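You operate a simulated robot arm through the tools that you are given. There is no shell and no other tool. Be economical: measure what you need, move in short steps, check, and stop when the job is done.

You run a simulated robot arm. Do the job below in one go: nothing can be reset, and whatever is moved stays where it is left.

TASK
Layer two wool pads in the tray as on the printed card, then give them 3 strokes of oil.
Fine: use the top pads of the pile boards; turn the blue tank knob to OFF after and leave the tray under the spray head; the other pads stay dry and in place.

It is judged by the outcome, as a careful person would: the job done as asked, and still so three seconds after it is handed in. It fails if anything else is knocked over, pushed out of place, dropped, spilled or broken.

THE ROBOT
A 7-joint arm with a two-finger parallel gripper, fixed in place. Base frame: the origin is at the foot of the arm, x ahead of it, y to its left, z up; the work surface is at about z = 0.854. Units: m, degrees, N and s.
With the tool pointing down near the work surface it reaches from about 0.1 to 0.88 m from the base axis. Its first joint turns from -115.0 to 115.0 degrees. Payload 3.91 kg.
The tool frame sits at the grasp point between the pads (the TCP): z along the fingers, y along the line on which they close. The tips reach 0.03 m beyond it. The gripper opens to 0.11 m. The fingers are 0.02 m wide and 0.01 m thick; the gripper's body (0.048 by 0.112 m) begins 0.055 m behind the TCP.
Orientation is that of the tool frame in the base frame, as a unit quaternion [x, y, z, w]. With the fingers straight down and closing along the base's y, the tool's x points along the base's -x, its y along +y and its z along -z.

THE INTERFACE
- The arm moves only by the tool jog_arm. Its argument "steps" is a list of rows, each a list of 3 entries, a list of its own where there are three numbers: the shift along the base's x, y, z in m, then the turn, a rotation vector about the base's x, y, z in degrees, then the closure in counts, from 0 (fully open) to 255 (shut). In form: [[[x, y, z], [wx, wy, wz], grip], ...]. A call has 1 to 10 rows; each row shifts and turns the commanded pose from where the row before left it. Each row takes 0.2 s and may step no farther than 0.05 m and 8.6 degrees from the row before; otherwise, or with a gripper value out of range, the whole call is refused. A pose out of reach is approached as far as the arm can. The call stops where the force on the tool passes 50 N (or 10 N more than at its start, if that is more) or the arm is blocked; 0.2 s more then pass. Each finger travels about 0.153 m/s and halts on what it meets, pressing with about 44 N; the grip force reading is that of the motor and also rises with nothing between the fingers. The clock runs only during rows and for 0.2 s after the last one: add rows that do not move to give the fingers time. It gives the time, the measured TCP pose, the force on the tool (base axes), the opening and the grip force at its end, in the units of the frame above (readings bear some noise).
- Cameras (640 x 400 px; columns grow to the right, rows downward): "scene" is fixed at [0.0695, 0.6545, 1.4572]; the picture's right is [-0.75, -0.66, 0.00], its down [-0.23, 0.26, -0.94] and it looks along [0.62, -0.70, -0.35] (base axes); focal length 271 px, centre (320, 200). "wrist" rides on the gripper at [0.073, 0.017, -0.103] in the tool frame; the picture's right is [-0.23, 0.97, 0.00], its down [-0.76, -0.18, -0.62] and it looks along [-0.61, -0.14, 0.78] (tool axes); focal length 222 px, centre (320, 200). There is no depth. A picture from a camera that has moved, and an enlarged one, comes with that camera's place and axes in the base frame and with its lens. The place of the scene camera against the robot may be out by one fixed shift of up to 0.025 m in any direction.
- camera(camera): a new picture of that camera. It takes no simulated time.
- slide_trunk(by): slides the trunk up (or, below 0, down) by that many m; the arm rides with it, the base frame stays. It gives what a move gives, with no picture.
- close_up(camera, box): a new picture of the part [left, top, right, bottom] of that camera's present view, enlarged. It takes no simulated time.
- finish_job(): hands the job in; it is judged then, once.

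Go step by step. Nothing tells you positions but the pictures and the camera data: compare them with the known pose of the tool, close in by small moves and look again before you grip or let go. The budget is 120 turns and 64 pictures, counting those below and the enlarged ones. Unless the task says otherwise, let go and move clear before handing in, and close with one line.

The tools are called after "Call:" as a command line: name --argument value ..., lists and objects as JSON in quotes. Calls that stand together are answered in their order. jog_arm: Moves the arm, as the interface text tells. Its arguments: {"type":"object","properties":{"steps":{"type":"array"}},"required":["steps"]} The other tools are called the same way: slide_trunk (by) slides the trunk up or down; camera (camera) takes a picture; close_up (camera, box) takes an enlarged picture of a part of a camera's view; finish_job () hands the job in.

At the start:

```text
time: 0.0
tcp_pos: [0.6636, -0.0774, 1.4592]
tcp_rot: [0.001, 1.0, 0.0, 0.0]
contact_force: [1.7, -0.8, 0.5]
opening: 0.11
gripper_force: 0.0
trunk travel left (down, up): [-0.925, 0.065]
```

scene: 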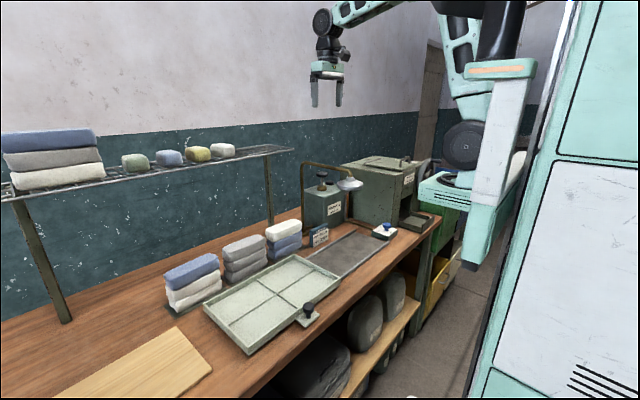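
wrist: 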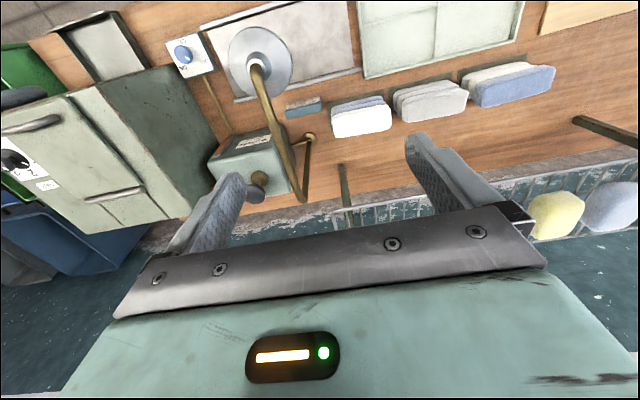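

I see a bench with three piles of pads, a tray, an oil tank with a lever/spray head, a knob, and a printed card. I'll take close-ups to read the labels first.

Call:
close_up --camera "scene" --box '[290, 150, 450, 250]'

Call:
close_up --camera "scene" --box '[150, 210, 350, 335]'

Call:
close_up --camera "wrist" --box '[160, 0, 360, 125]'

```text
4.00 times, centred on (370, 200) of scene
camera zoom: at [0.0695, 0.6545, 1.4572], right [-0.75, -0.66, 0.0], down [-0.23, 0.26, -0.94], along [0.62, -0.7, -0.35], focal length 1086 px, centre (120, 200)
```

zoom: 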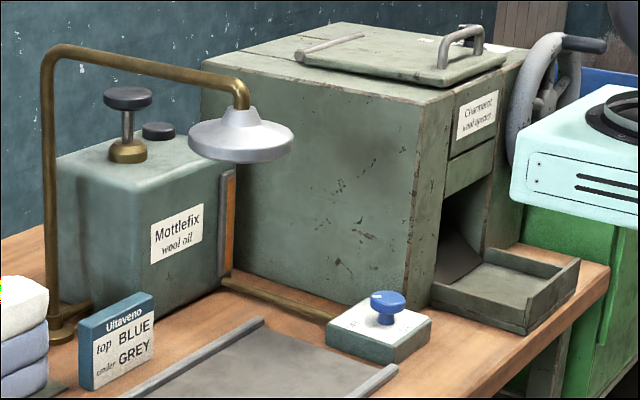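

```text
3.20 times, centred on (250, 272) of scene
camera zoom: at [0.0695, 0.6545, 1.4572], right [-0.75, -0.66, 0.0], down [-0.23, 0.26, -0.94], along [0.62, -0.7, -0.35], focal length 868 px, centre (544, -32)
```

zoom: 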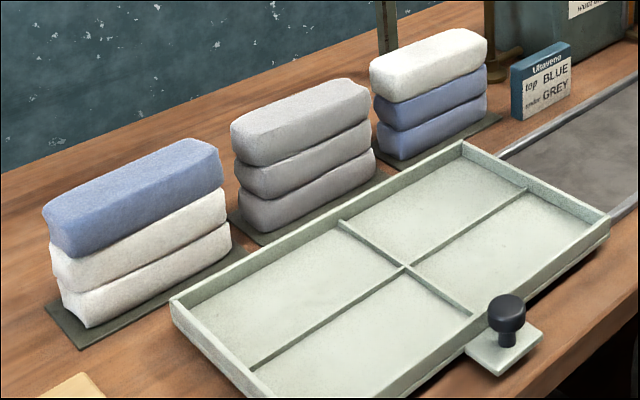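

```text
3.20 times, centred on (260, 62) of wrist
camera zoom: at [0.5895, -0.0605, 1.5629], right [0.23, 0.97, 0.0], down [0.76, -0.18, 0.62], along [0.61, -0.14, -0.78], focal length 711 px, centre (512, 640)
```

zoom: 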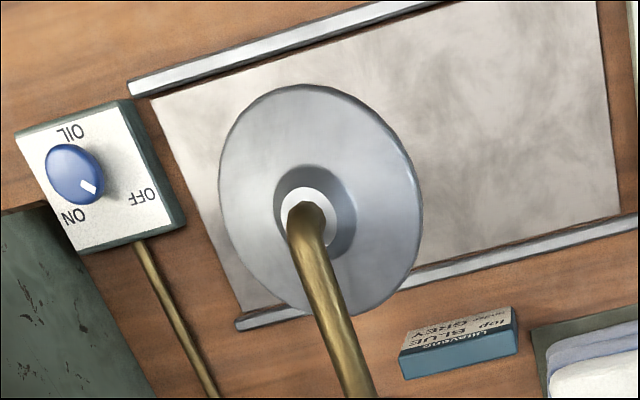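

The card says blue on top, grey under, and the pump plunger, spray head and ON/OFF knob are all visible. I'll move above the tray for a better view.

Call:
jog_arm --steps '[[[-0.02, 0.045, 0], [0, 0, 0], 0], [[-0.02, 0.045, 0], [0, 0, 0], 0], [[-0.02, 0.045, 0], [0, 0, 0], 0], [[-0.02, 0.045, 0], [0, 0, 0], 0], [[-0.02, 0.045, 0], [0, 0, 0], 0], [[-0.02, 0.045, 0], [0, 0, 0], 0]]'

Call:
camera --camera "wrist"

Call:
camera --camera "scene"

```text
time: 1.4
tcp_pos: [0.5435, 0.1912, 1.4602]
tcp_rot: [0.001, 1.0, 0.001, -0.001]
contact_force: [-0.3, 0.0, -1.0]
opening: 0.1101
gripper_force: 0.2
trunk travel left (down, up): [-0.925, 0.065]
```

```text
58 pictures are left
camera wrist: at [0.4707, 0.2087, 1.5633], right [0.23, 0.97, 0.0], down [0.76, -0.18, 0.62], along [0.61, -0.14, -0.78], focal length 222 px, centre (320, 200)
```

wrist: 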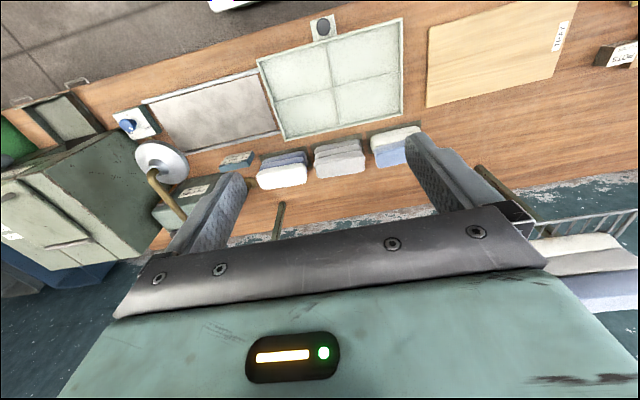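

```text
57 pictures are left
```

scene: 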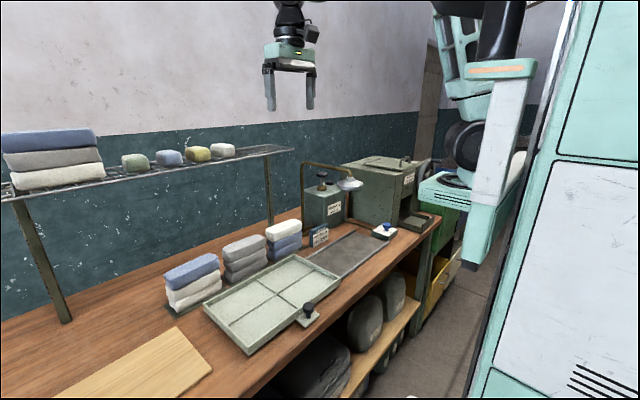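

The view is clear above the tray. I'll lower the trunk, which keeps the gripper over the tray, and look again closer.

Call:
slide_trunk --by -0.3

Call:
camera --camera "wrist"

```text
time: 4.4
tcp_pos: [0.542, 0.1916, 1.1593]
tcp_rot: [0.001, 1.0, 0.0, 0.0]
contact_force: [-0.7, 0.1, 0.4]
opening: 0.11
gripper_force: 0.0
trunk travel left (down, up): [-0.625, 0.365]
```

```text
56 pictures are left
camera wrist: at [0.4707, 0.209, 1.2632], right [0.23, 0.97, 0.0], down [0.76, -0.18, 0.62], along [0.61, -0.14, -0.78], focal length 222 px, centre (320, 200)
```

wrist: 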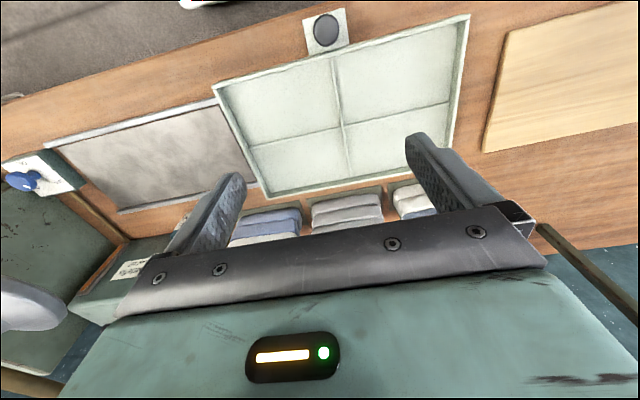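

Tray spans about x .51–.73, y .03–.40, with its handle knob near (.48,.217), and the shelf posts are near x≈1.0. I'll move forward a little to view the piles.

Call:
jog_arm --steps '[[[0.05, 0, 0], [0, 0, 0], 0], [[0.05, 0, 0], [0, 0, 0], 0], [[0.04, 0, 0], [0, 0, 0], 0]]'

Call:
camera --camera "wrist"

Call:
camera --camera "scene"

```text
time: 5.2
tcp_pos: [0.6835, 0.192, 1.1615]
tcp_rot: [0.001, 1.0, 0.001, 0.002]
contact_force: [-0.6, -0.3, 0.6]
opening: 0.1098
gripper_force: 0.1
trunk travel left (down, up): [-0.625, 0.365]
```

```text
55 pictures are left
camera wrist: at [0.6111, 0.2089, 1.265], right [0.23, 0.97, 0.0], down [0.76, -0.18, 0.62], along [0.61, -0.14, -0.78], focal length 222 px, centre (320, 200)
```

wrist: 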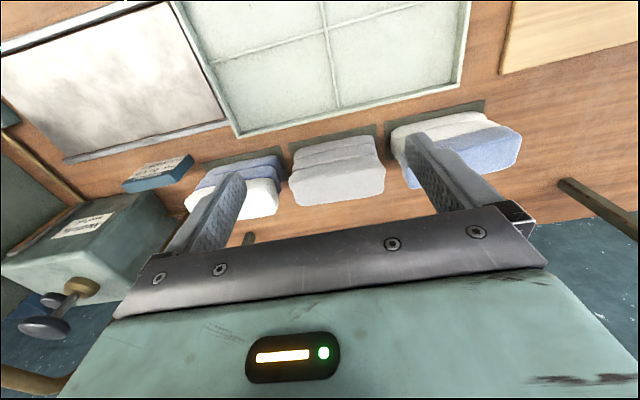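

```text
54 pictures are left
```

scene: 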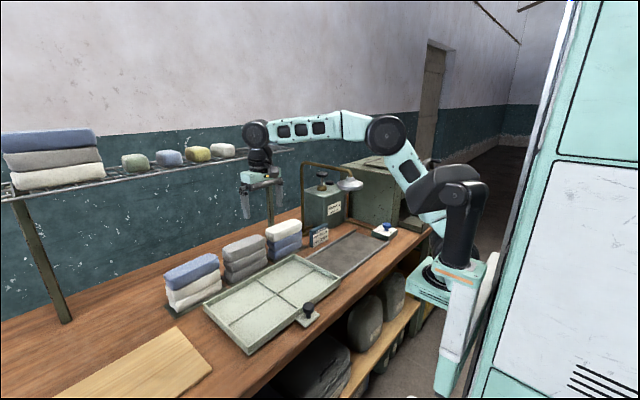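

Call:
close_up --camera "wrist" --box '[180, 90, 540, 250]'

```text
1.78 times, centred on (360, 170) of wrist
camera zoom: at [0.6111, 0.2089, 1.265], right [0.23, 0.97, 0.0], down [0.76, -0.18, 0.62], along [0.61, -0.14, -0.78], focal length 395 px, centre (249, 253)
```

zoom: 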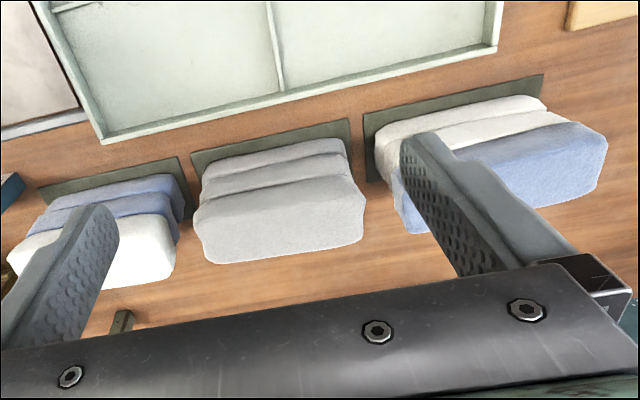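

Pads are about .07 × .15 m and lie along y: grey centre ≈ (.824,.19), blue ≈ (.82,.39). I'll turn the tool 90° so the fingers close along x and move above the grey pile.

Call:
jog_arm --steps '[[[0.014, 0, 0], [0, 0, 8.5], 0], [[0.014, 0, 0], [0, 0, 8.5], 0], [[0.014, 0, 0], [0, 0, 8.5], 0], [[0.014, 0, 0], [0, 0, 8.5], 0], [[0.014, 0, 0], [0, 0, 8.5], 0], [[0.014, 0, 0], [0, 0, 8.5], 0], [[0.014, 0, 0], [0, 0, 8.5], 0], [[0.014, 0, 0], [0, 0, 8.5], 0], [[0.014, 0, 0], [0, 0, 8.5], 0], [[0.014, 0, 0], [0, 0, 8.5], 0]]'

Call:
jog_arm --steps '[[[0, 0, 0], [0, 0, 5], 0], [[0, 0, -0.03], [0, 0, 0], 0]]'

Call:
camera --camera "wrist"

Call:
camera --camera "scene"

```text
time: 7.0
tcp_pos: [0.7824, 0.1902, 1.1599]
tcp_rot: [-0.529, 0.849, 0.001, -0.007]
contact_force: [-23.3, -12.6, -5.8]
opening: 0.11
gripper_force: 0.0
out of reach, approached as far as the arm can: row 8
trunk travel left (down, up): [-0.625, 0.365]
stopped in row 8: the force on the tool passed its limit (the readings are from after the stop); the commanded pose is now the measured one
```

```text
time: 7.6
tcp_pos: [0.7863, 0.1926, 1.128]
tcp_rot: [-0.567, 0.824, 0.0, -0.005]
contact_force: [-0.1, 0.3, 0.3]
opening: 0.1098
gripper_force: 0.0
trunk travel left (down, up): [-0.625, 0.365]
```

```text
52 pictures are left
camera wrist: at [0.7462, 0.1321, 1.2322], right [-0.83, 0.56, 0.0], down [0.44, 0.65, 0.62], along [0.34, 0.51, -0.79], focal length 222 px, centre (320, 200)
```

wrist: 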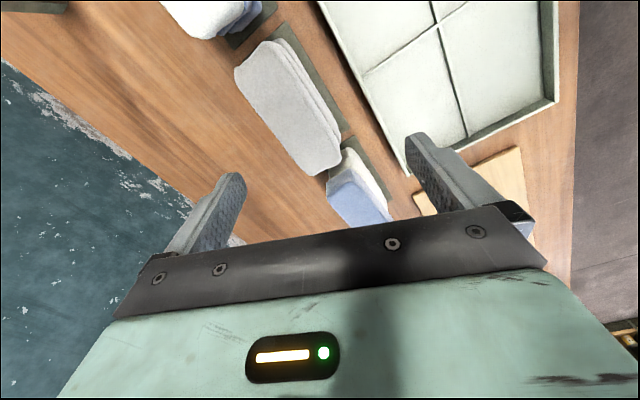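

```text
51 pictures are left
```

scene: 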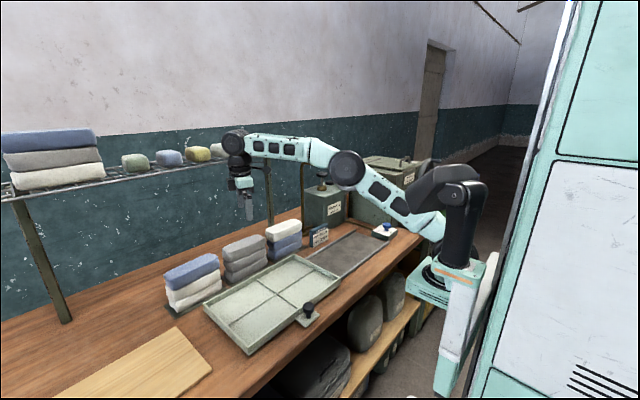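

The forearm was stretched near its reach limit at that height and the shelf items look unmoved. I'll go lower first, finishing the turn, then forward.

Call:
jog_arm --steps '[[[-0.01, 0, -0.03], [0, 0, 0], 0], [[0, 0, -0.03], [0, 0, 7], 0], [[0, 0, -0.02], [0, 0, 7], 0], [[0, 0, 0], [0, 0, 6.9], 0], [[0, 0, 0], [0, 0, 0], 0]]'

Call:
camera --camera "wrist"

```text
time: 8.8
tcp_pos: [0.7755, 0.191, 1.0486]
tcp_rot: [-0.707, 0.708, 0.0, -0.006]
contact_force: [-0.1, -0.4, 1.5]
opening: 0.11
gripper_force: 0.0
trunk travel left (down, up): [-0.625, 0.365]
```

```text
50 pictures are left
camera wrist: at [0.7589, 0.1208, 1.1529], right [-0.97, 0.23, 0.0], down [0.18, 0.77, 0.61], along [0.14, 0.6, -0.79], focal length 222 px, centre (320, 200)
```

wrist: 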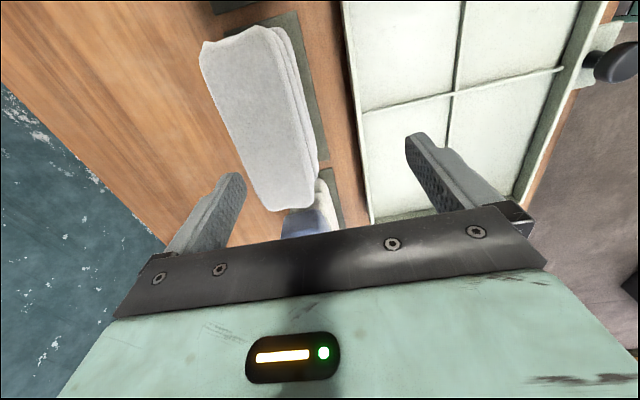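

The grey pad's centre is around (.826,.19). Moving over it, then down part way to check finger heights from the scene camera.

Call:
jog_arm --steps '[[[0.03, 0, 0], [0, 0, 0], 0], [[0.022, 0, -0.02], [0, 0, 0], 0], [[0, 0, -0.03], [0, 0, 0], 0], [[0, 0, 0], [0, 0, 0], 0]]'

Call:
camera --camera "wrist"

Call:
close_up --camera "scene" --box '[190, 180, 350, 280]'

```text
time: 9.8
tcp_pos: [0.8275, 0.1899, 0.9978]
tcp_rot: [-0.706, 0.708, -0.001, -0.007]
contact_force: [-0.9, 0.2, 0.4]
opening: 0.1103
gripper_force: 0.0
trunk travel left (down, up): [-0.625, 0.365]
```

```text
49 pictures are left
camera wrist: at [0.8117, 0.1199, 1.1027], right [-0.97, 0.23, 0.0], down [0.19, 0.77, 0.61], along [0.14, 0.6, -0.79], focal length 222 px, centre (320, 200)
```

wrist: 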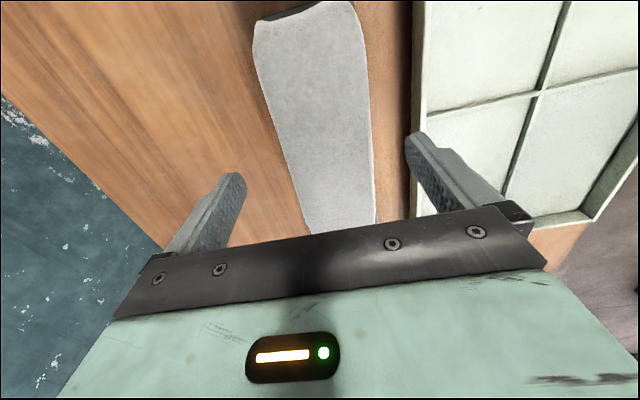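

```text
4.00 times, centred on (270, 230) of scene
camera zoom: at [0.0695, 0.6545, 1.4572], right [-0.75, -0.66, 0.0], down [-0.23, 0.26, -0.94], along [0.62, -0.7, -0.35], focal length 1086 px, centre (520, 80)
```

zoom: 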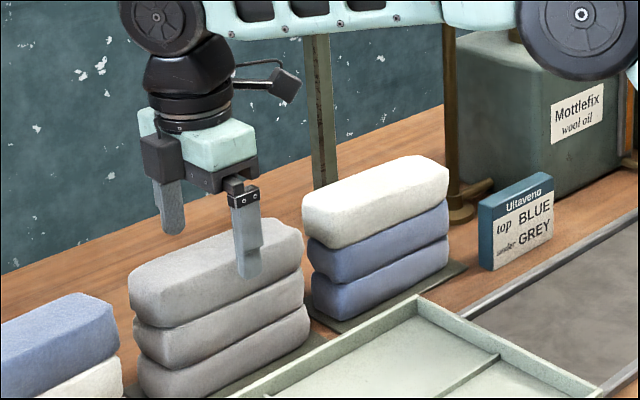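

Fingers straddle the grey pad evenly; the top pad seems to span z≈.938–.98. I'll descend 23 mm and close.

Call:
jog_arm --steps '[[[-0.001, 0, -0.012], [0, 0, 0], 0], [[0, 0, -0.011], [0, 0, 0], 0], [[0, 0, 0], [0, 0, 0], 60], [[0, 0, 0], [0, 0, 0], 120], [[0, 0, 0], [0, 0, 0], 160], [[0, 0, 0], [0, 0, 0], 160]]'

Call:
close_up --camera "scene" --box '[190, 180, 350, 280]'

```text
time: 11.2
tcp_pos: [0.8274, 0.1919, 0.9756]
tcp_rot: [-0.706, 0.708, -0.001, -0.006]
contact_force: [0.2, -0.8, 0.2]
opening: 0.0588
gripper_force: 44.5
trunk travel left (down, up): [-0.625, 0.365]
```

```text
4.00 times, centred on (270, 230) of scene
camera zoom: at [0.0695, 0.6545, 1.4572], right [-0.75, -0.66, 0.0], down [-0.23, 0.26, -0.94], along [0.62, -0.7, -0.35], focal length 1086 px, centre (520, 80)
```

zoom: 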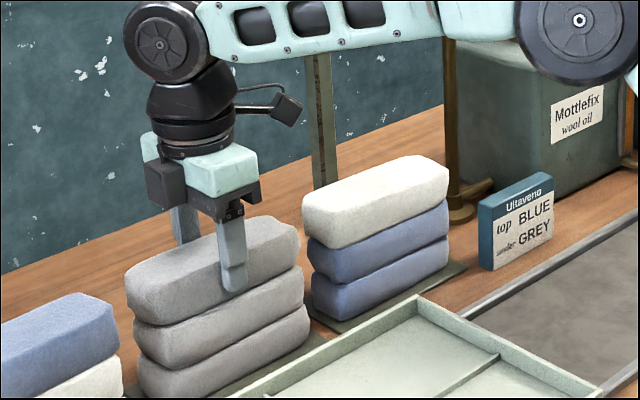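

Gripped on the top grey pad only (width .059). Lifting straight up.

Call:
jog_arm --steps '[[[0, 0, 0.01], [0, 0, 0], 160], [[0, 0, 0.02], [0, 0, 0], 160], [[0, 0, 0.03], [0, 0, 0], 160], [[0, 0, 0], [0, 0, 0], 160]]'

Call:
camera --camera "scene"

Call:
camera --camera "wrist"

```text
time: 12.2
tcp_pos: [0.8237, 0.1902, 1.0238]
tcp_rot: [0.707, -0.707, -0.003, 0.017]
contact_force: [-0.3, -0.4, -1.5]
opening: 0.059
gripper_force: 44.5
trunk travel left (down, up): [-0.625, 0.365]
```

```text
46 pictures are left
```

scene: 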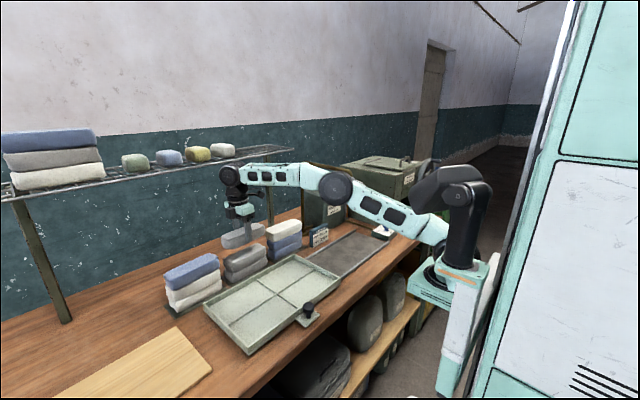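

```text
45 pictures are left
camera wrist: at [0.8094, 0.119, 1.1278], right [-0.97, 0.23, 0.02], down [0.19, 0.77, 0.6], along [0.12, 0.59, -0.8], focal length 222 px, centre (320, 200)
```

wrist: 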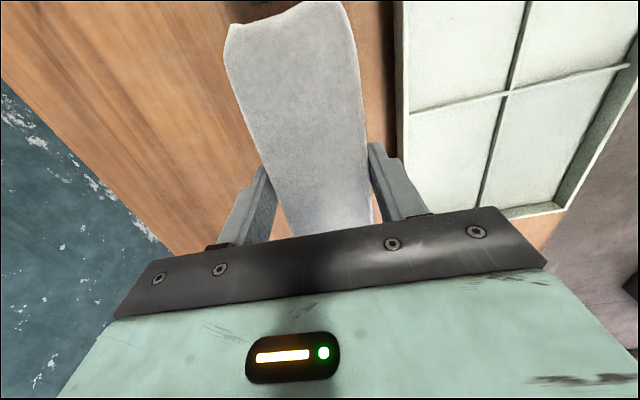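

The pad is held; the arm is just stretched there. I'll bring it back in x, then over to the far +y tray cell centred about (.677,.304).

Call:
jog_arm --steps '[[[-0.04, 0, 0], [0, 0, 0], 160], [[-0.04, 0, 0], [0, 0, 0], 160], [[-0.04, 0, 0], [0, 0, 0], 160], [[-0.03, 0.03, 0], [0, 0, 0], 160], [[0, 0.04, 0], [0, 0, 0], 160], [[0, 0.044, 0], [0, 0, 0], 160], [[0, 0, -0.03], [0, 0, 0], 160], [[0, 0, 0], [0, 0, 0], 160]]'

Call:
camera --camera "wrist"

Call:
close_up --camera "scene" --box '[160, 210, 352, 330]'

```text
time: 14.0
tcp_pos: [0.6765, 0.3058, 1.0056]
tcp_rot: [-0.706, 0.708, -0.001, -0.005]
contact_force: [-0.6, -1.1, -0.4]
opening: 0.0588
gripper_force: 43.9
trunk travel left (down, up): [-0.625, 0.365]
```

```text
44 pictures are left
camera wrist: at [0.66, 0.2342, 1.1093], right [-0.97, 0.23, 0.0], down [0.18, 0.77, 0.61], along [0.14, 0.6, -0.79], focal length 222 px, centre (320, 200)
```

wrist: 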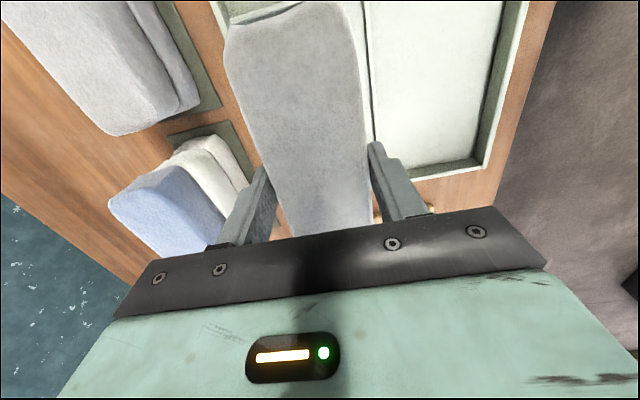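

```text
3.33 times, centred on (256, 270) of scene
camera zoom: at [0.0695, 0.6545, 1.4572], right [-0.75, -0.66, 0.0], down [-0.23, 0.26, -0.94], along [0.62, -0.7, -0.35], focal length 905 px, centre (533, -33)
```

zoom: 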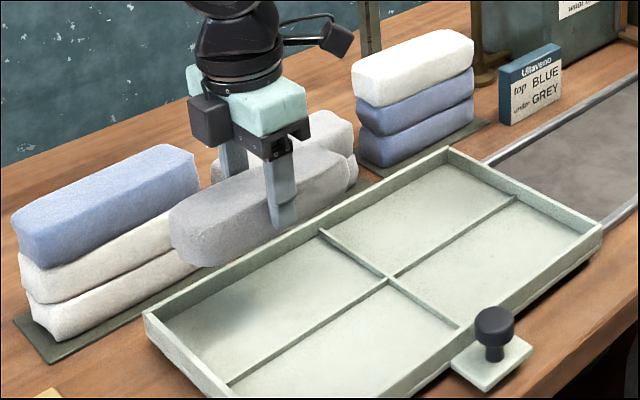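

Aligned over the cell. Lowering gradually and watching the force.

Call:
jog_arm --steps '[[[0, -0.002, -0.03], [0, 0, 0], 160], [[0, 0, -0.03], [0, 0, 0], 160], [[0, 0, -0.02], [0, 0, 0], 160], [[0, 0, -0.008], [0, 0, 0], 160], [[0, 0, 0], [0, 0, 0], 160]]'

Call:
close_up --camera "scene" --box '[160, 210, 352, 330]'

Call:
camera --camera "wrist"

```text
time: 15.2
tcp_pos: [0.6776, 0.3044, 0.9163]
tcp_rot: [-0.706, 0.709, 0.0, -0.006]
contact_force: [-0.5, 0.5, -0.5]
opening: 0.0589
gripper_force: 44.2
trunk travel left (down, up): [-0.625, 0.365]
```

```text
3.33 times, centred on (256, 270) of scene
camera zoom: at [0.0695, 0.6545, 1.4572], right [-0.75, -0.66, 0.0], down [-0.23, 0.26, -0.94], along [0.62, -0.7, -0.35], focal length 905 px, centre (533, -33)
```

zoom: 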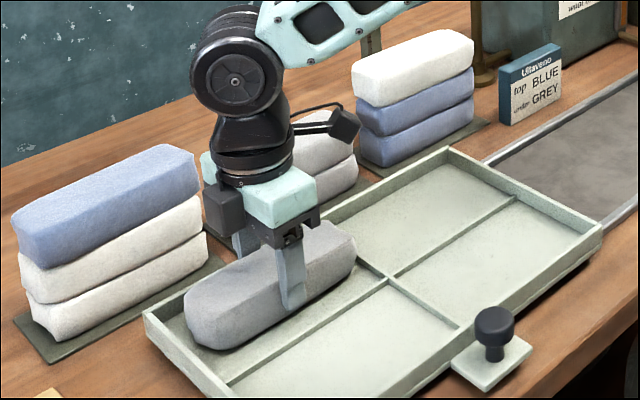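

```text
41 pictures are left
camera wrist: at [0.6602, 0.2329, 1.0221], right [-0.97, 0.23, 0.0], down [0.18, 0.77, 0.61], along [0.14, 0.6, -0.79], focal length 222 px, centre (320, 200)
```

wrist: 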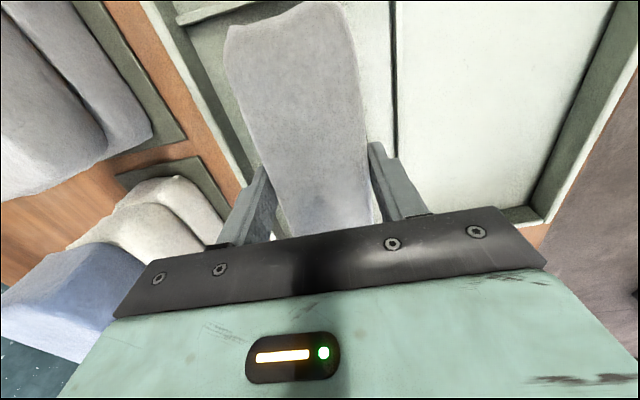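

Well within the cell; not yet on the floor. Lowering in millimetre steps.

Call:
jog_arm --steps '[[[0, 0, -0.003], [0, 0, 0], 160], [[0, 0, -0.003], [0, 0, 0], 160], [[0, 0, -0.003], [0, 0, 0], 160], [[0, 0, 0], [0, 0, 0], 160]]'

```text
time: 16.2
tcp_pos: [0.6769, 0.3041, 0.9129]
tcp_rot: [-0.706, 0.709, -0.001, -0.002]
contact_force: [-4.3, -0.5, 33.8]
opening: 0.0585
gripper_force: 44.1
trunk travel left (down, up): [-0.625, 0.365]
```

On the floor (34 N). Easing off and opening just enough, then rising clear.

Call:
jog_arm --steps '[[[0, 0, 0.005], [0, 0, 0], 160], [[0, 0, 0], [0, 0, 0], 70], [[0, 0, 0], [0, 0, 0], 65], [[0, 0, 0.02], [0, 0, 0], 65], [[0, 0, 0.04], [0, 0, 0], 65], [[0, 0, 0.05], [0, 0, 0], 0], [[0, 0.03, 0.03], [0, 0, 0], 0], [[0, 0.03, 0.0], [0, 0, 0], 0], [[0, 0.03, 0], [0, 0, 0], 0]]'

Call:
camera --camera "wrist"

Call:
close_up --camera "scene" --box '[160, 210, 352, 330]'

```text
time: 18.2
tcp_pos: [0.6767, 0.3913, 1.0547]
tcp_rot: [-0.706, 0.709, 0.0, -0.006]
contact_force: [-0.6, -0.4, 0.7]
opening: 0.1098
gripper_force: 0.3
trunk travel left (down, up): [-0.625, 0.365]
```

```text
40 pictures are left
camera wrist: at [0.6605, 0.32, 1.1595], right [-0.97, 0.23, 0.0], down [0.18, 0.77, 0.61], along [0.14, 0.6, -0.79], focal length 222 px, centre (320, 200)
```

wrist: 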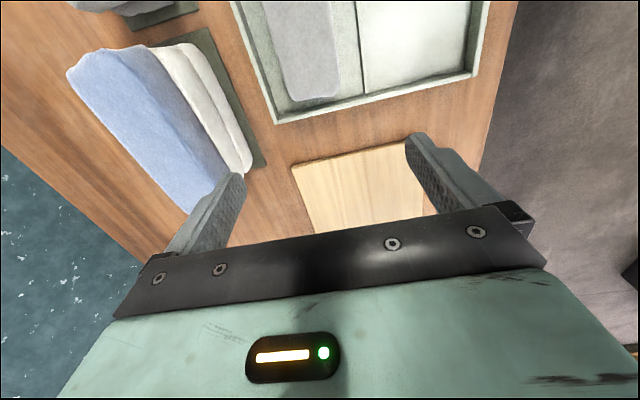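

```text
3.33 times, centred on (256, 270) of scene
camera zoom: at [0.0695, 0.6545, 1.4572], right [-0.75, -0.66, 0.0], down [-0.23, 0.26, -0.94], along [0.62, -0.7, -0.35], focal length 905 px, centre (533, -33)
```

zoom: 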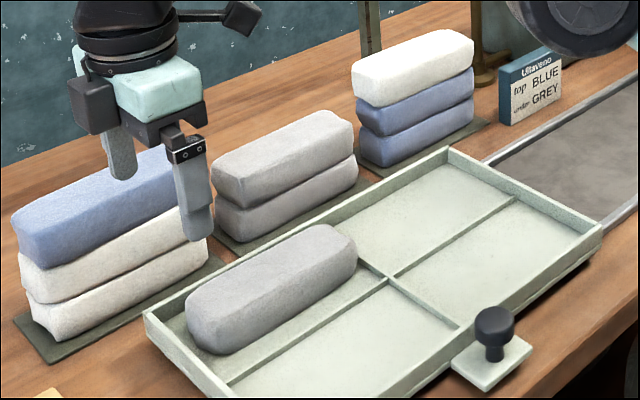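

Grey pad sits well in its cell. The blue pad (~(.81,.39)) is near the reach limit, so I'll raise the trunk a bit to bring the shoulder level with the wrist, then jog back down.

Call:
slide_trunk --by 0.15

Call:
jog_arm --steps '[[[0.03, -0.01, -0.04], [0, 0, 0], 0], [[0.03, 0, -0.04], [0, 0, 0], 0], [[0.03, 0, -0.04], [0, 0, 0], 0], [[0.02, 0, -0.03], [0, 0, 0], 0], [[0, 0, 0], [0, 0, 0], 0]]'

Call:
camera --camera "wrist"

```text
time: 19.9
tcp_pos: [0.6761, 0.3924, 1.2045]
tcp_rot: [-0.706, 0.709, -0.001, -0.006]
contact_force: [0.0, 0.5, -0.1]
opening: 0.11
gripper_force: 0.0
trunk travel left (down, up): [-0.775, 0.215]
```

```text
refused: row 1 steps farther than a row can; nothing moved
```

```text
38 pictures are left
camera wrist: at [0.6605, 0.3208, 1.3088], right [-0.97, 0.23, 0.0], down [0.18, 0.77, 0.61], along [0.14, 0.6, -0.79], focal length 222 px, centre (320, 200)
```

wrist: 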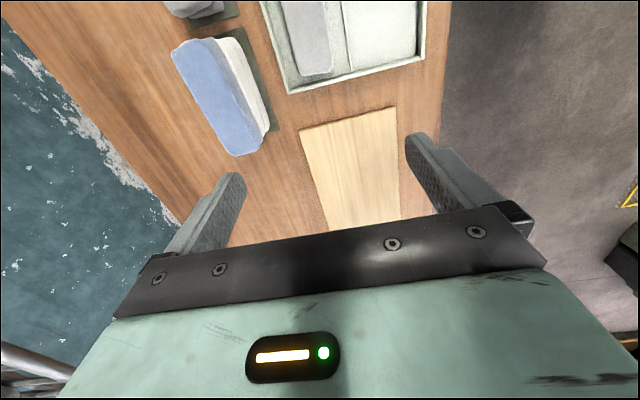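

Blue pad centre ≈ (.81,.378). Heading over it in smaller rows, aiming to grip slightly on its near half.

Call:
jog_arm --steps '[[[0.02, -0.01, -0.04], [0, 0, 0], 0], [[0.02, -0.01, -0.04], [0, 0, 0], 0], [[0.03, -0.007, -0.035], [0, 0, 0], 0], [[0.03, 0, -0.03], [0, 0, 0], 0], [[0.034, 0, 0], [0, 0, 0], 0], [[0, 0, 0], [0, 0, 0], 0]]'

Call:
camera --camera "wrist"

```text
time: 21.3
tcp_pos: [0.7776, 0.3314, 1.0629]
tcp_rot: [-0.706, 0.709, 0.0, -0.006]
contact_force: [-0.3, 0.3, 0.1]
opening: 0.1099
gripper_force: 0.0
out of reach, approached as far as the arm can: row 4, 5
trunk travel left (down, up): [-0.775, 0.215]
```

```text
37 pictures are left
camera wrist: at [0.7615, 0.2607, 1.1663], right [-0.97, 0.23, 0.0], down [0.18, 0.77, 0.62], along [0.14, 0.6, -0.79], focal length 222 px, centre (320, 200)
```

wrist: 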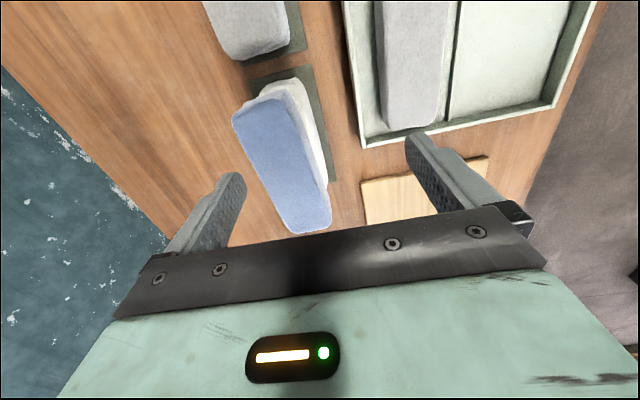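

The reach limit here is ~.845 m, so I'll use the original trunk height and lean the tool ~22° (fingers pointing toward +y, staying level between the two fingers) to gain reach. First back off and up.

Call:
jog_arm --steps '[[[-0.025, -0.01, 0.035], [0, 0, 0], 0], [[-0.025, -0.01, 0.035], [0, 0, 0], 0], [[-0.01, 0, 0.04], [7.3, 0, 0], 0], [[0, 0, 0.03], [7.3, 0, 0], 0], [[0, 0, 0.01], [7.4, 0, 0], 0], [[0, 0, 0], [0, 0, 0], 0]]'

Call:
slide_trunk --by -0.15

```text
time: 22.7
tcp_pos: [0.7132, 0.3107, 1.2113]
tcp_rot: [-0.694, 0.696, 0.135, 0.13]
contact_force: [0.1, -0.9, -1.3]
opening: 0.1098
gripper_force: 0.1
trunk travel left (down, up): [-0.775, 0.215]
```

```text
time: 24.5
tcp_pos: [0.7153, 0.311, 1.0624]
tcp_rot: [-0.694, 0.695, 0.135, 0.129]
contact_force: [0.4, 0.7, -0.1]
opening: 0.11
gripper_force: 0.0
trunk travel left (down, up): [-0.625, 0.365]
```

Call:
jog_arm --steps '[[[0.03, 0.01, -0.01], [0, 0, 0], 0], [[0.03, 0.01, -0.01], [0, -1.5, 0], 0], [[0.02, 0.01, -0.01], [0, -1.5, 0], 0], [[0.015, 0, 0], [0, 0, 0], 0], [[0, 0, 0], [0, 0, 0], 0]]'

Call:
camera --camera "wrist"

Call:
close_up --camera "scene" --box '[140, 190, 300, 290]'

```text
time: 25.7
tcp_pos: [0.8106, 0.3405, 1.0313]
tcp_rot: [0.697, -0.692, -0.116, -0.147]
contact_force: [0.8, -0.2, 0.0]
opening: 0.11
gripper_force: 0.1
trunk travel left (down, up): [-0.625, 0.365]
```

```text
36 pictures are left
camera wrist: at [0.7897, 0.236, 1.0998], right [-0.98, 0.21, 0.04], down [0.14, 0.48, 0.87], along [0.16, 0.85, -0.5], focal length 222 px, centre (320, 200)
```

wrist: 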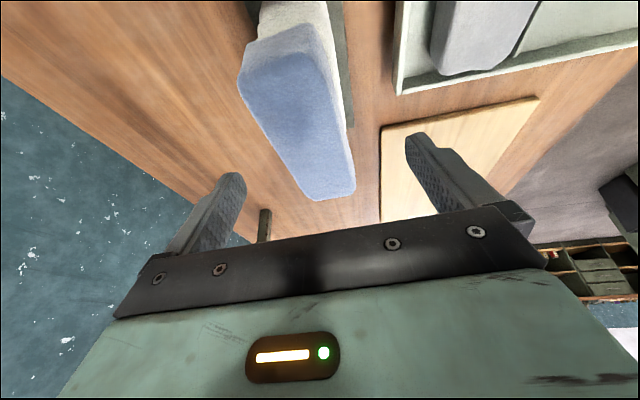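

```text
4.00 times, centred on (220, 240) of scene
camera zoom: at [0.0695, 0.6545, 1.4572], right [-0.75, -0.66, 0.0], down [-0.23, 0.26, -0.94], along [0.62, -0.7, -0.35], focal length 1086 px, centre (720, 40)
```

zoom: 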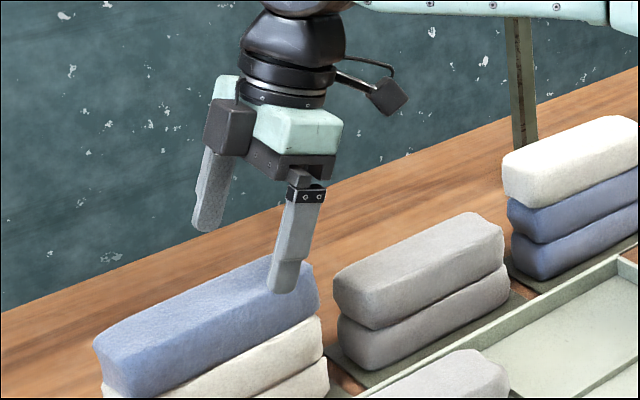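

Reachable. Shifting slightly to centre (+5 mm x, +8 mm y), yaw 4° to match the pad, then descending to grip height.

Call:
jog_arm --steps '[[[0.004, 0.008, -0.01], [0, 0, 4], 0], [[0, 0, -0.025], [0, 0, 0], 0], [[0, 0, -0.02], [0, 0, 0], 0], [[0, 0, 0], [0, 0, 0], 0]]'

Call:
camera --camera "wrist"

Call:
close_up --camera "scene" --box '[140, 190, 300, 290]'

```text
time: 26.7
tcp_pos: [0.8078, 0.3467, 0.9751]
tcp_rot: [0.721, -0.667, -0.122, -0.144]
contact_force: [-0.3, -0.6, 0.4]
opening: 0.1098
gripper_force: 0.1
out of reach, approached as far as the arm can: row 1
trunk travel left (down, up): [-0.625, 0.365]
```

```text
34 pictures are left
camera wrist: at [0.7962, 0.2398, 1.0435], right [-0.99, 0.14, 0.04], down [0.11, 0.49, 0.87], along [0.1, 0.86, -0.5], focal length 222 px, centre (320, 200)
```

wrist: 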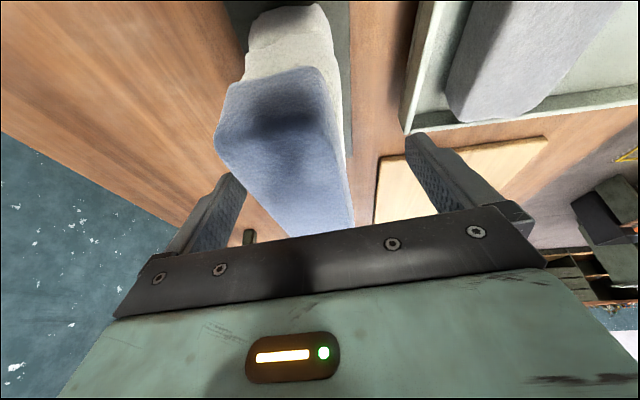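

```text
4.00 times, centred on (220, 240) of scene
camera zoom: at [0.0695, 0.6545, 1.4572], right [-0.75, -0.66, 0.0], down [-0.23, 0.26, -0.94], along [0.62, -0.7, -0.35], focal length 1086 px, centre (720, 40)
```

zoom: 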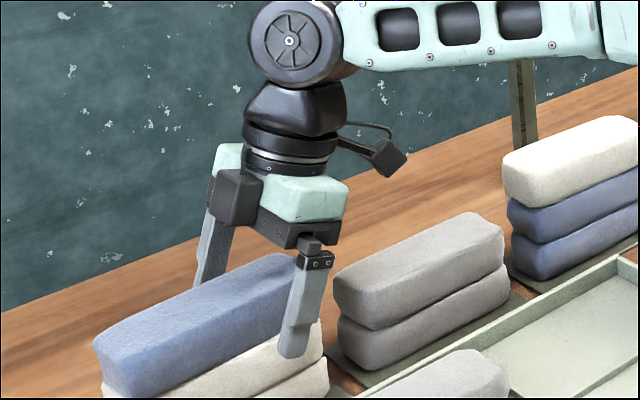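

Fingers straddle the blue pad but sit a touch low and toward −x. Raising 7 mm and nudging +x.

Call:
jog_arm --steps '[[[0, 0, 0.007], [0, 0, 0], 0], [[0.007, 0, 0], [0, 0, 0], 0], [[0, 0, 0], [0, 0, 0], 0]]'

Call:
camera --camera "wrist"

Call:
close_up --camera "scene" --box '[160, 230, 240, 280]'

```text
time: 27.5
tcp_pos: [0.8167, 0.3461, 0.9809]
tcp_rot: [0.721, -0.667, -0.121, -0.144]
contact_force: [0.3, 0.0, 0.2]
opening: 0.11
gripper_force: 0.1
trunk travel left (down, up): [-0.625, 0.365]
```

```text
32 pictures are left
camera wrist: at [0.804, 0.2398, 1.0508], right [-0.99, 0.14, 0.04], down [0.1, 0.49, 0.87], along [0.1, 0.86, -0.5], focal length 222 px, centre (320, 200)
```

wrist: 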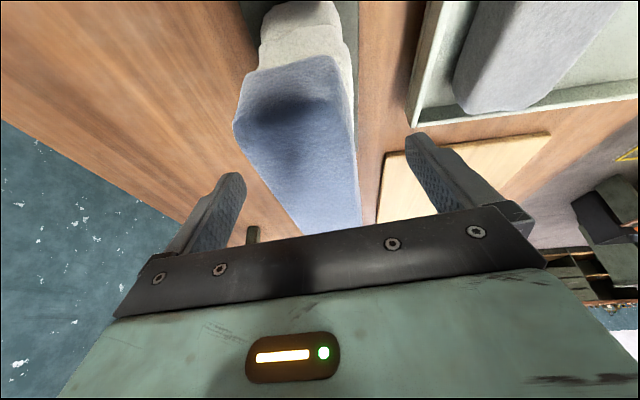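

```text
8.00 times, centred on (200, 255) of scene
camera zoom: at [0.0695, 0.6545, 1.4572], right [-0.75, -0.66, 0.0], down [-0.23, 0.26, -0.94], along [0.62, -0.7, -0.35], focal length 2171 px, centre (1280, -240)
```

zoom: 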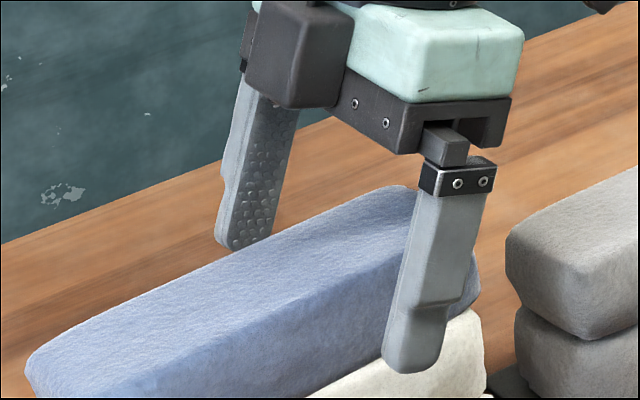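

Centred now. Raising 4 mm more so the tip stays clear of the white pad, then closing.

Call:
jog_arm --steps '[[[0, 0, 0.004], [0, 0, 0], 0], [[0, 0, 0], [0, 0, 50], 0]]'

Call:
jog_arm --steps '[[[0, 0, 0.004], [0, 0, 0], 30], [[0, 0, 0], [0, 0, 0], 70], [[0, 0, 0], [0, 0, 0], 120], [[0, 0, 0], [0, 0, 0], 160], [[0, 0, 0], [0, 0, 0], 160]]'

Call:
close_up --camera "scene" --box '[140, 220, 252, 290]'

```text
refused: row 2 steps farther than a row can; nothing moved
```

```text
time: 28.7
tcp_pos: [0.8158, 0.3478, 0.985]
tcp_rot: [0.721, -0.667, -0.122, -0.143]
contact_force: [1.5, -0.8, 2.4]
opening: 0.059
gripper_force: 44.0
trunk travel left (down, up): [-0.625, 0.365]
```

```text
5.71 times, centred on (196, 255) of scene
camera zoom: at [0.0695, 0.6545, 1.4572], right [-0.75, -0.66, 0.0], down [-0.23, 0.26, -0.94], along [0.62, -0.7, -0.35], focal length 1551 px, centre (1029, -114)
```

zoom: 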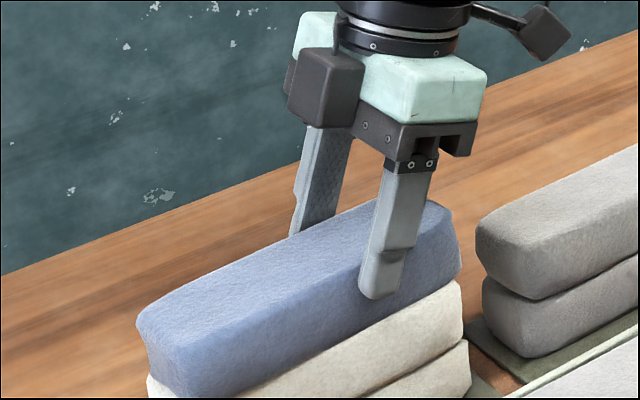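

Gripped only the blue pad. Lifting gently, then drawing it in toward the tray.

Call:
jog_arm --steps '[[[0, 0, 0.01], [0, 0, 0], 160], [[0, 0, 0.015], [0, 0, 0], 160], [[-0.01, -0.003, 0.025], [0, 0, 0], 160], [[-0.03, 0, 0.03], [0, 0, 0], 160], [[-0.03, 0, 0], [0, 0, 0], 160], [[0, 0, 0], [0, 0, 0], 160]]'

Call:
camera --camera "scene"

```text
time: 30.1
tcp_pos: [0.7457, 0.3423, 1.063]
tcp_rot: [0.721, -0.667, -0.122, -0.143]
contact_force: [1.1, 0.1, 0.1]
opening: 0.0589
gripper_force: 44.6
trunk travel left (down, up): [-0.625, 0.365]
```

```text
29 pictures are left
```

scene: 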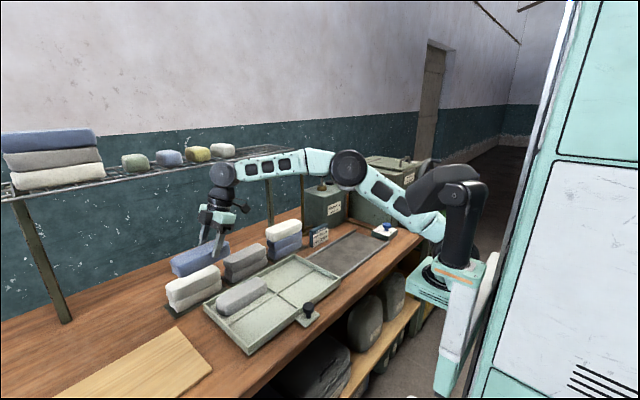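

Blue pad is held level. Moving over the grey pad (TCP target ≈ (.678,.274) since the grip is 30 mm off-centre), taking out the yaw.

Call:
jog_arm --steps '[[[-0.03, -0.03, 0], [0, 0, -4], 160], [[-0.03, -0.03, 0], [0, 0, 0], 160], [[-0.008, -0.008, -0.03], [0, 0, 0], 160], [[0, 0, -0.035], [0, 0, 0], 160], [[0, 0, 0], [0, 0, 0], 160]]'

Call:
camera --camera "wrist"

Call:
close_up --camera "scene" --box '[180, 220, 340, 320]'

```text
time: 31.3
tcp_pos: [0.6752, 0.2772, 0.9999]
tcp_rot: [0.697, -0.692, -0.116, -0.148]
contact_force: [-0.2, -0.6, -1.0]
opening: 0.0587
gripper_force: 43.6
trunk travel left (down, up): [-0.625, 0.365]
```

```text
28 pictures are left
camera wrist: at [0.6558, 0.1712, 1.0699], right [-0.98, 0.21, 0.04], down [0.14, 0.48, 0.87], along [0.16, 0.85, -0.5], focal length 222 px, centre (320, 200)
```

wrist: 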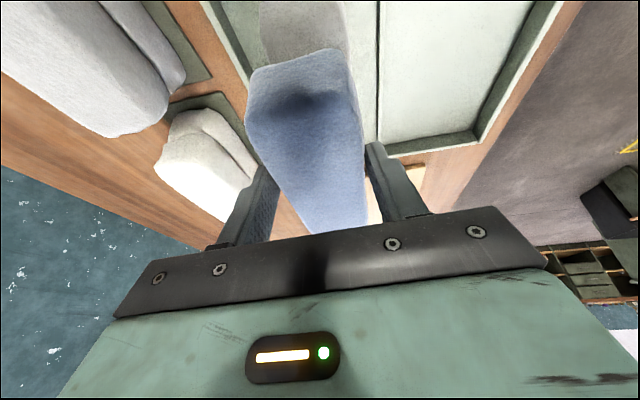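

```text
4.00 times, centred on (260, 270) of scene
camera zoom: at [0.0695, 0.6545, 1.4572], right [-0.75, -0.66, 0.0], down [-0.23, 0.26, -0.94], along [0.62, -0.7, -0.35], focal length 1086 px, centre (560, -80)
```

zoom: 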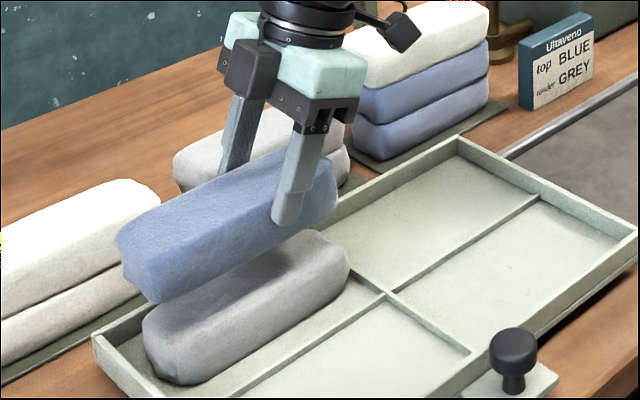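

Blue appears about 12 mm too far in +y relative to the grey pad. Correcting, lowering closer and checking again.

Call:
jog_arm --steps '[[[0.001, -0.012, 0], [0, 0, 0], 160], [[0, 0, -0.025], [0, 0, 0], 160], [[0, 0, 0], [0, 0, 0], 160]]'

Call:
close_up --camera "scene" --box '[180, 220, 340, 320]'

Call:
camera --camera "wrist"

```text
time: 32.1
tcp_pos: [0.6773, 0.2628, 0.9755]
tcp_rot: [0.697, -0.692, -0.116, -0.148]
contact_force: [-0.2, -0.2, 0.3]
opening: 0.0588
gripper_force: 43.6
trunk travel left (down, up): [-0.625, 0.365]
```

```text
4.00 times, centred on (260, 270) of scene
camera zoom: at [0.0695, 0.6545, 1.4572], right [-0.75, -0.66, 0.0], down [-0.23, 0.26, -0.94], along [0.62, -0.7, -0.35], focal length 1086 px, centre (560, -80)
```

zoom: 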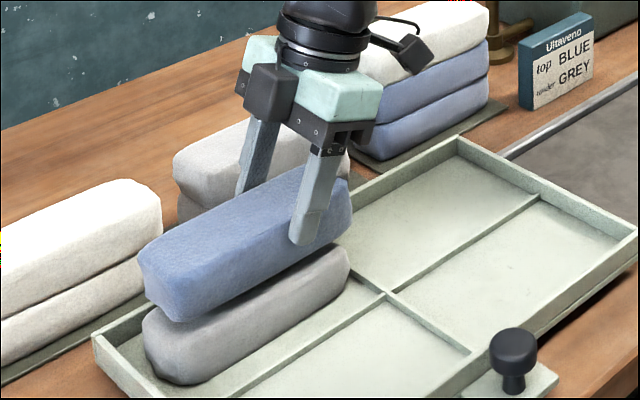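

```text
25 pictures are left
camera wrist: at [0.6577, 0.1575, 1.0445], right [-0.98, 0.21, 0.04], down [0.14, 0.48, 0.87], along [0.16, 0.85, -0.5], focal length 222 px, centre (320, 200)
```

wrist: 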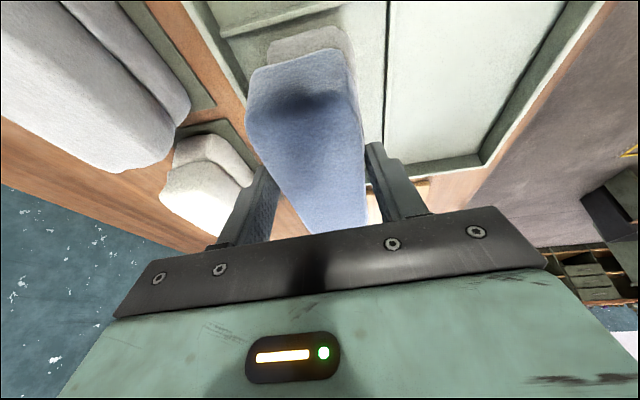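

Aligned now. Lowering in small steps until contact, then easing and releasing.

Call:
jog_arm --steps '[[[0, 0, -0.006], [0, 0, 0], 160], [[0, 0, -0.003], [0, 0, 0], 160], [[0, 0, 0], [0, 0, 0], 160]]'

```text
time: 32.9
tcp_pos: [0.6782, 0.2628, 0.9656]
tcp_rot: [0.698, -0.692, -0.116, -0.148]
contact_force: [-0.4, -0.5, -0.5]
opening: 0.0587
gripper_force: 44.1
trunk travel left (down, up): [-0.625, 0.365]
```

Call:
jog_arm --steps '[[[0, 0, -0.002], [0, 0, 0], 160], [[0, 0, -0.002], [0, 0, 0], 160], [[0, 0, -0.002], [0, 0, 0], 160], [[0, 0, 0], [0, 0, 0], 160]]'

```text
time: 33.9
tcp_pos: [0.6786, 0.2623, 0.9634]
tcp_rot: [0.697, -0.692, -0.117, -0.149]
contact_force: [-2.6, -3.6, 20.1]
opening: 0.0588
gripper_force: 43.6
trunk travel left (down, up): [-0.625, 0.365]
```

Contact (20 N). Easing up, opening, and rising clear.

Call:
jog_arm --steps '[[[0, 0, 0.003], [0, 0, 0], 160], [[0, 0, 0], [0, 0, 70], 160], [[0, 0, 0], [0, 0, 0], 60]]'

Call:
jog_arm --steps '[[[0, 0, 0.003], [0, 0, 0], 160], [[0, 0, 0], [0, 0, 0], 60], [[0, 0, 0], [0, 0, 0], 40], [[0, 0, 0.02], [0, 0, 0], 40], [[0, 0, 0.04], [0, 0, 0], 40], [[0, 0, 0.05], [0, 0, 0], 40], [[-0.03, 0, 0.03], [-7.3, 0, 0], 40], [[-0.04, 0, 0], [-7.3, 3, 0], 40], [[-0.04, 0, 0], [-7.4, 0, 0], 40], [[0, 0, 0], [0, 0, 0], 40]]'

Call:
camera --camera "wrist"

Call:
camera --camera "scene"

```text
refused: row 2 steps farther than a row can; nothing moved
```

```text
time: 36.1
tcp_pos: [0.5672, 0.2627, 1.103]
tcp_rot: [0.709, -0.705, 0.001, 0.007]
contact_force: [0.0, -0.1, -0.6]
opening: 0.0928
gripper_force: 0.1
trunk travel left (down, up): [-0.625, 0.365]
```

```text
24 pictures are left
camera wrist: at [0.552, 0.1913, 1.2085], right [-0.98, 0.22, 0.01], down [0.18, 0.77, 0.61], along [0.13, 0.6, -0.79], focal length 222 px, centre (320, 200)
```

wrist: 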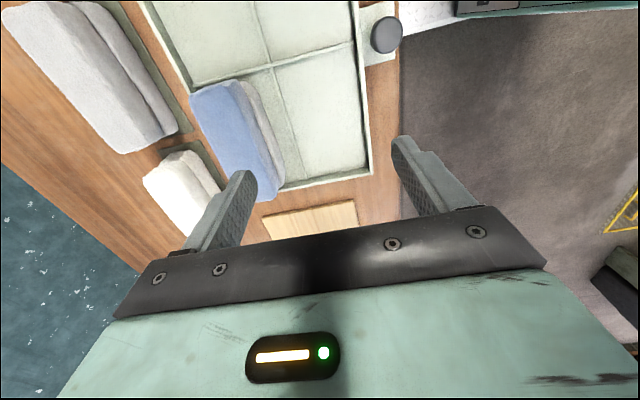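

```text
23 pictures are left
```

scene: 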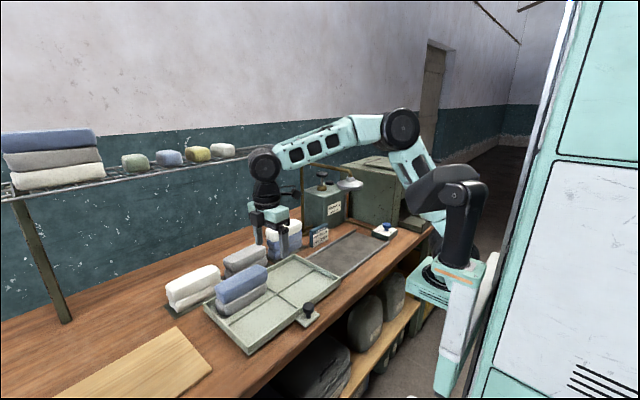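

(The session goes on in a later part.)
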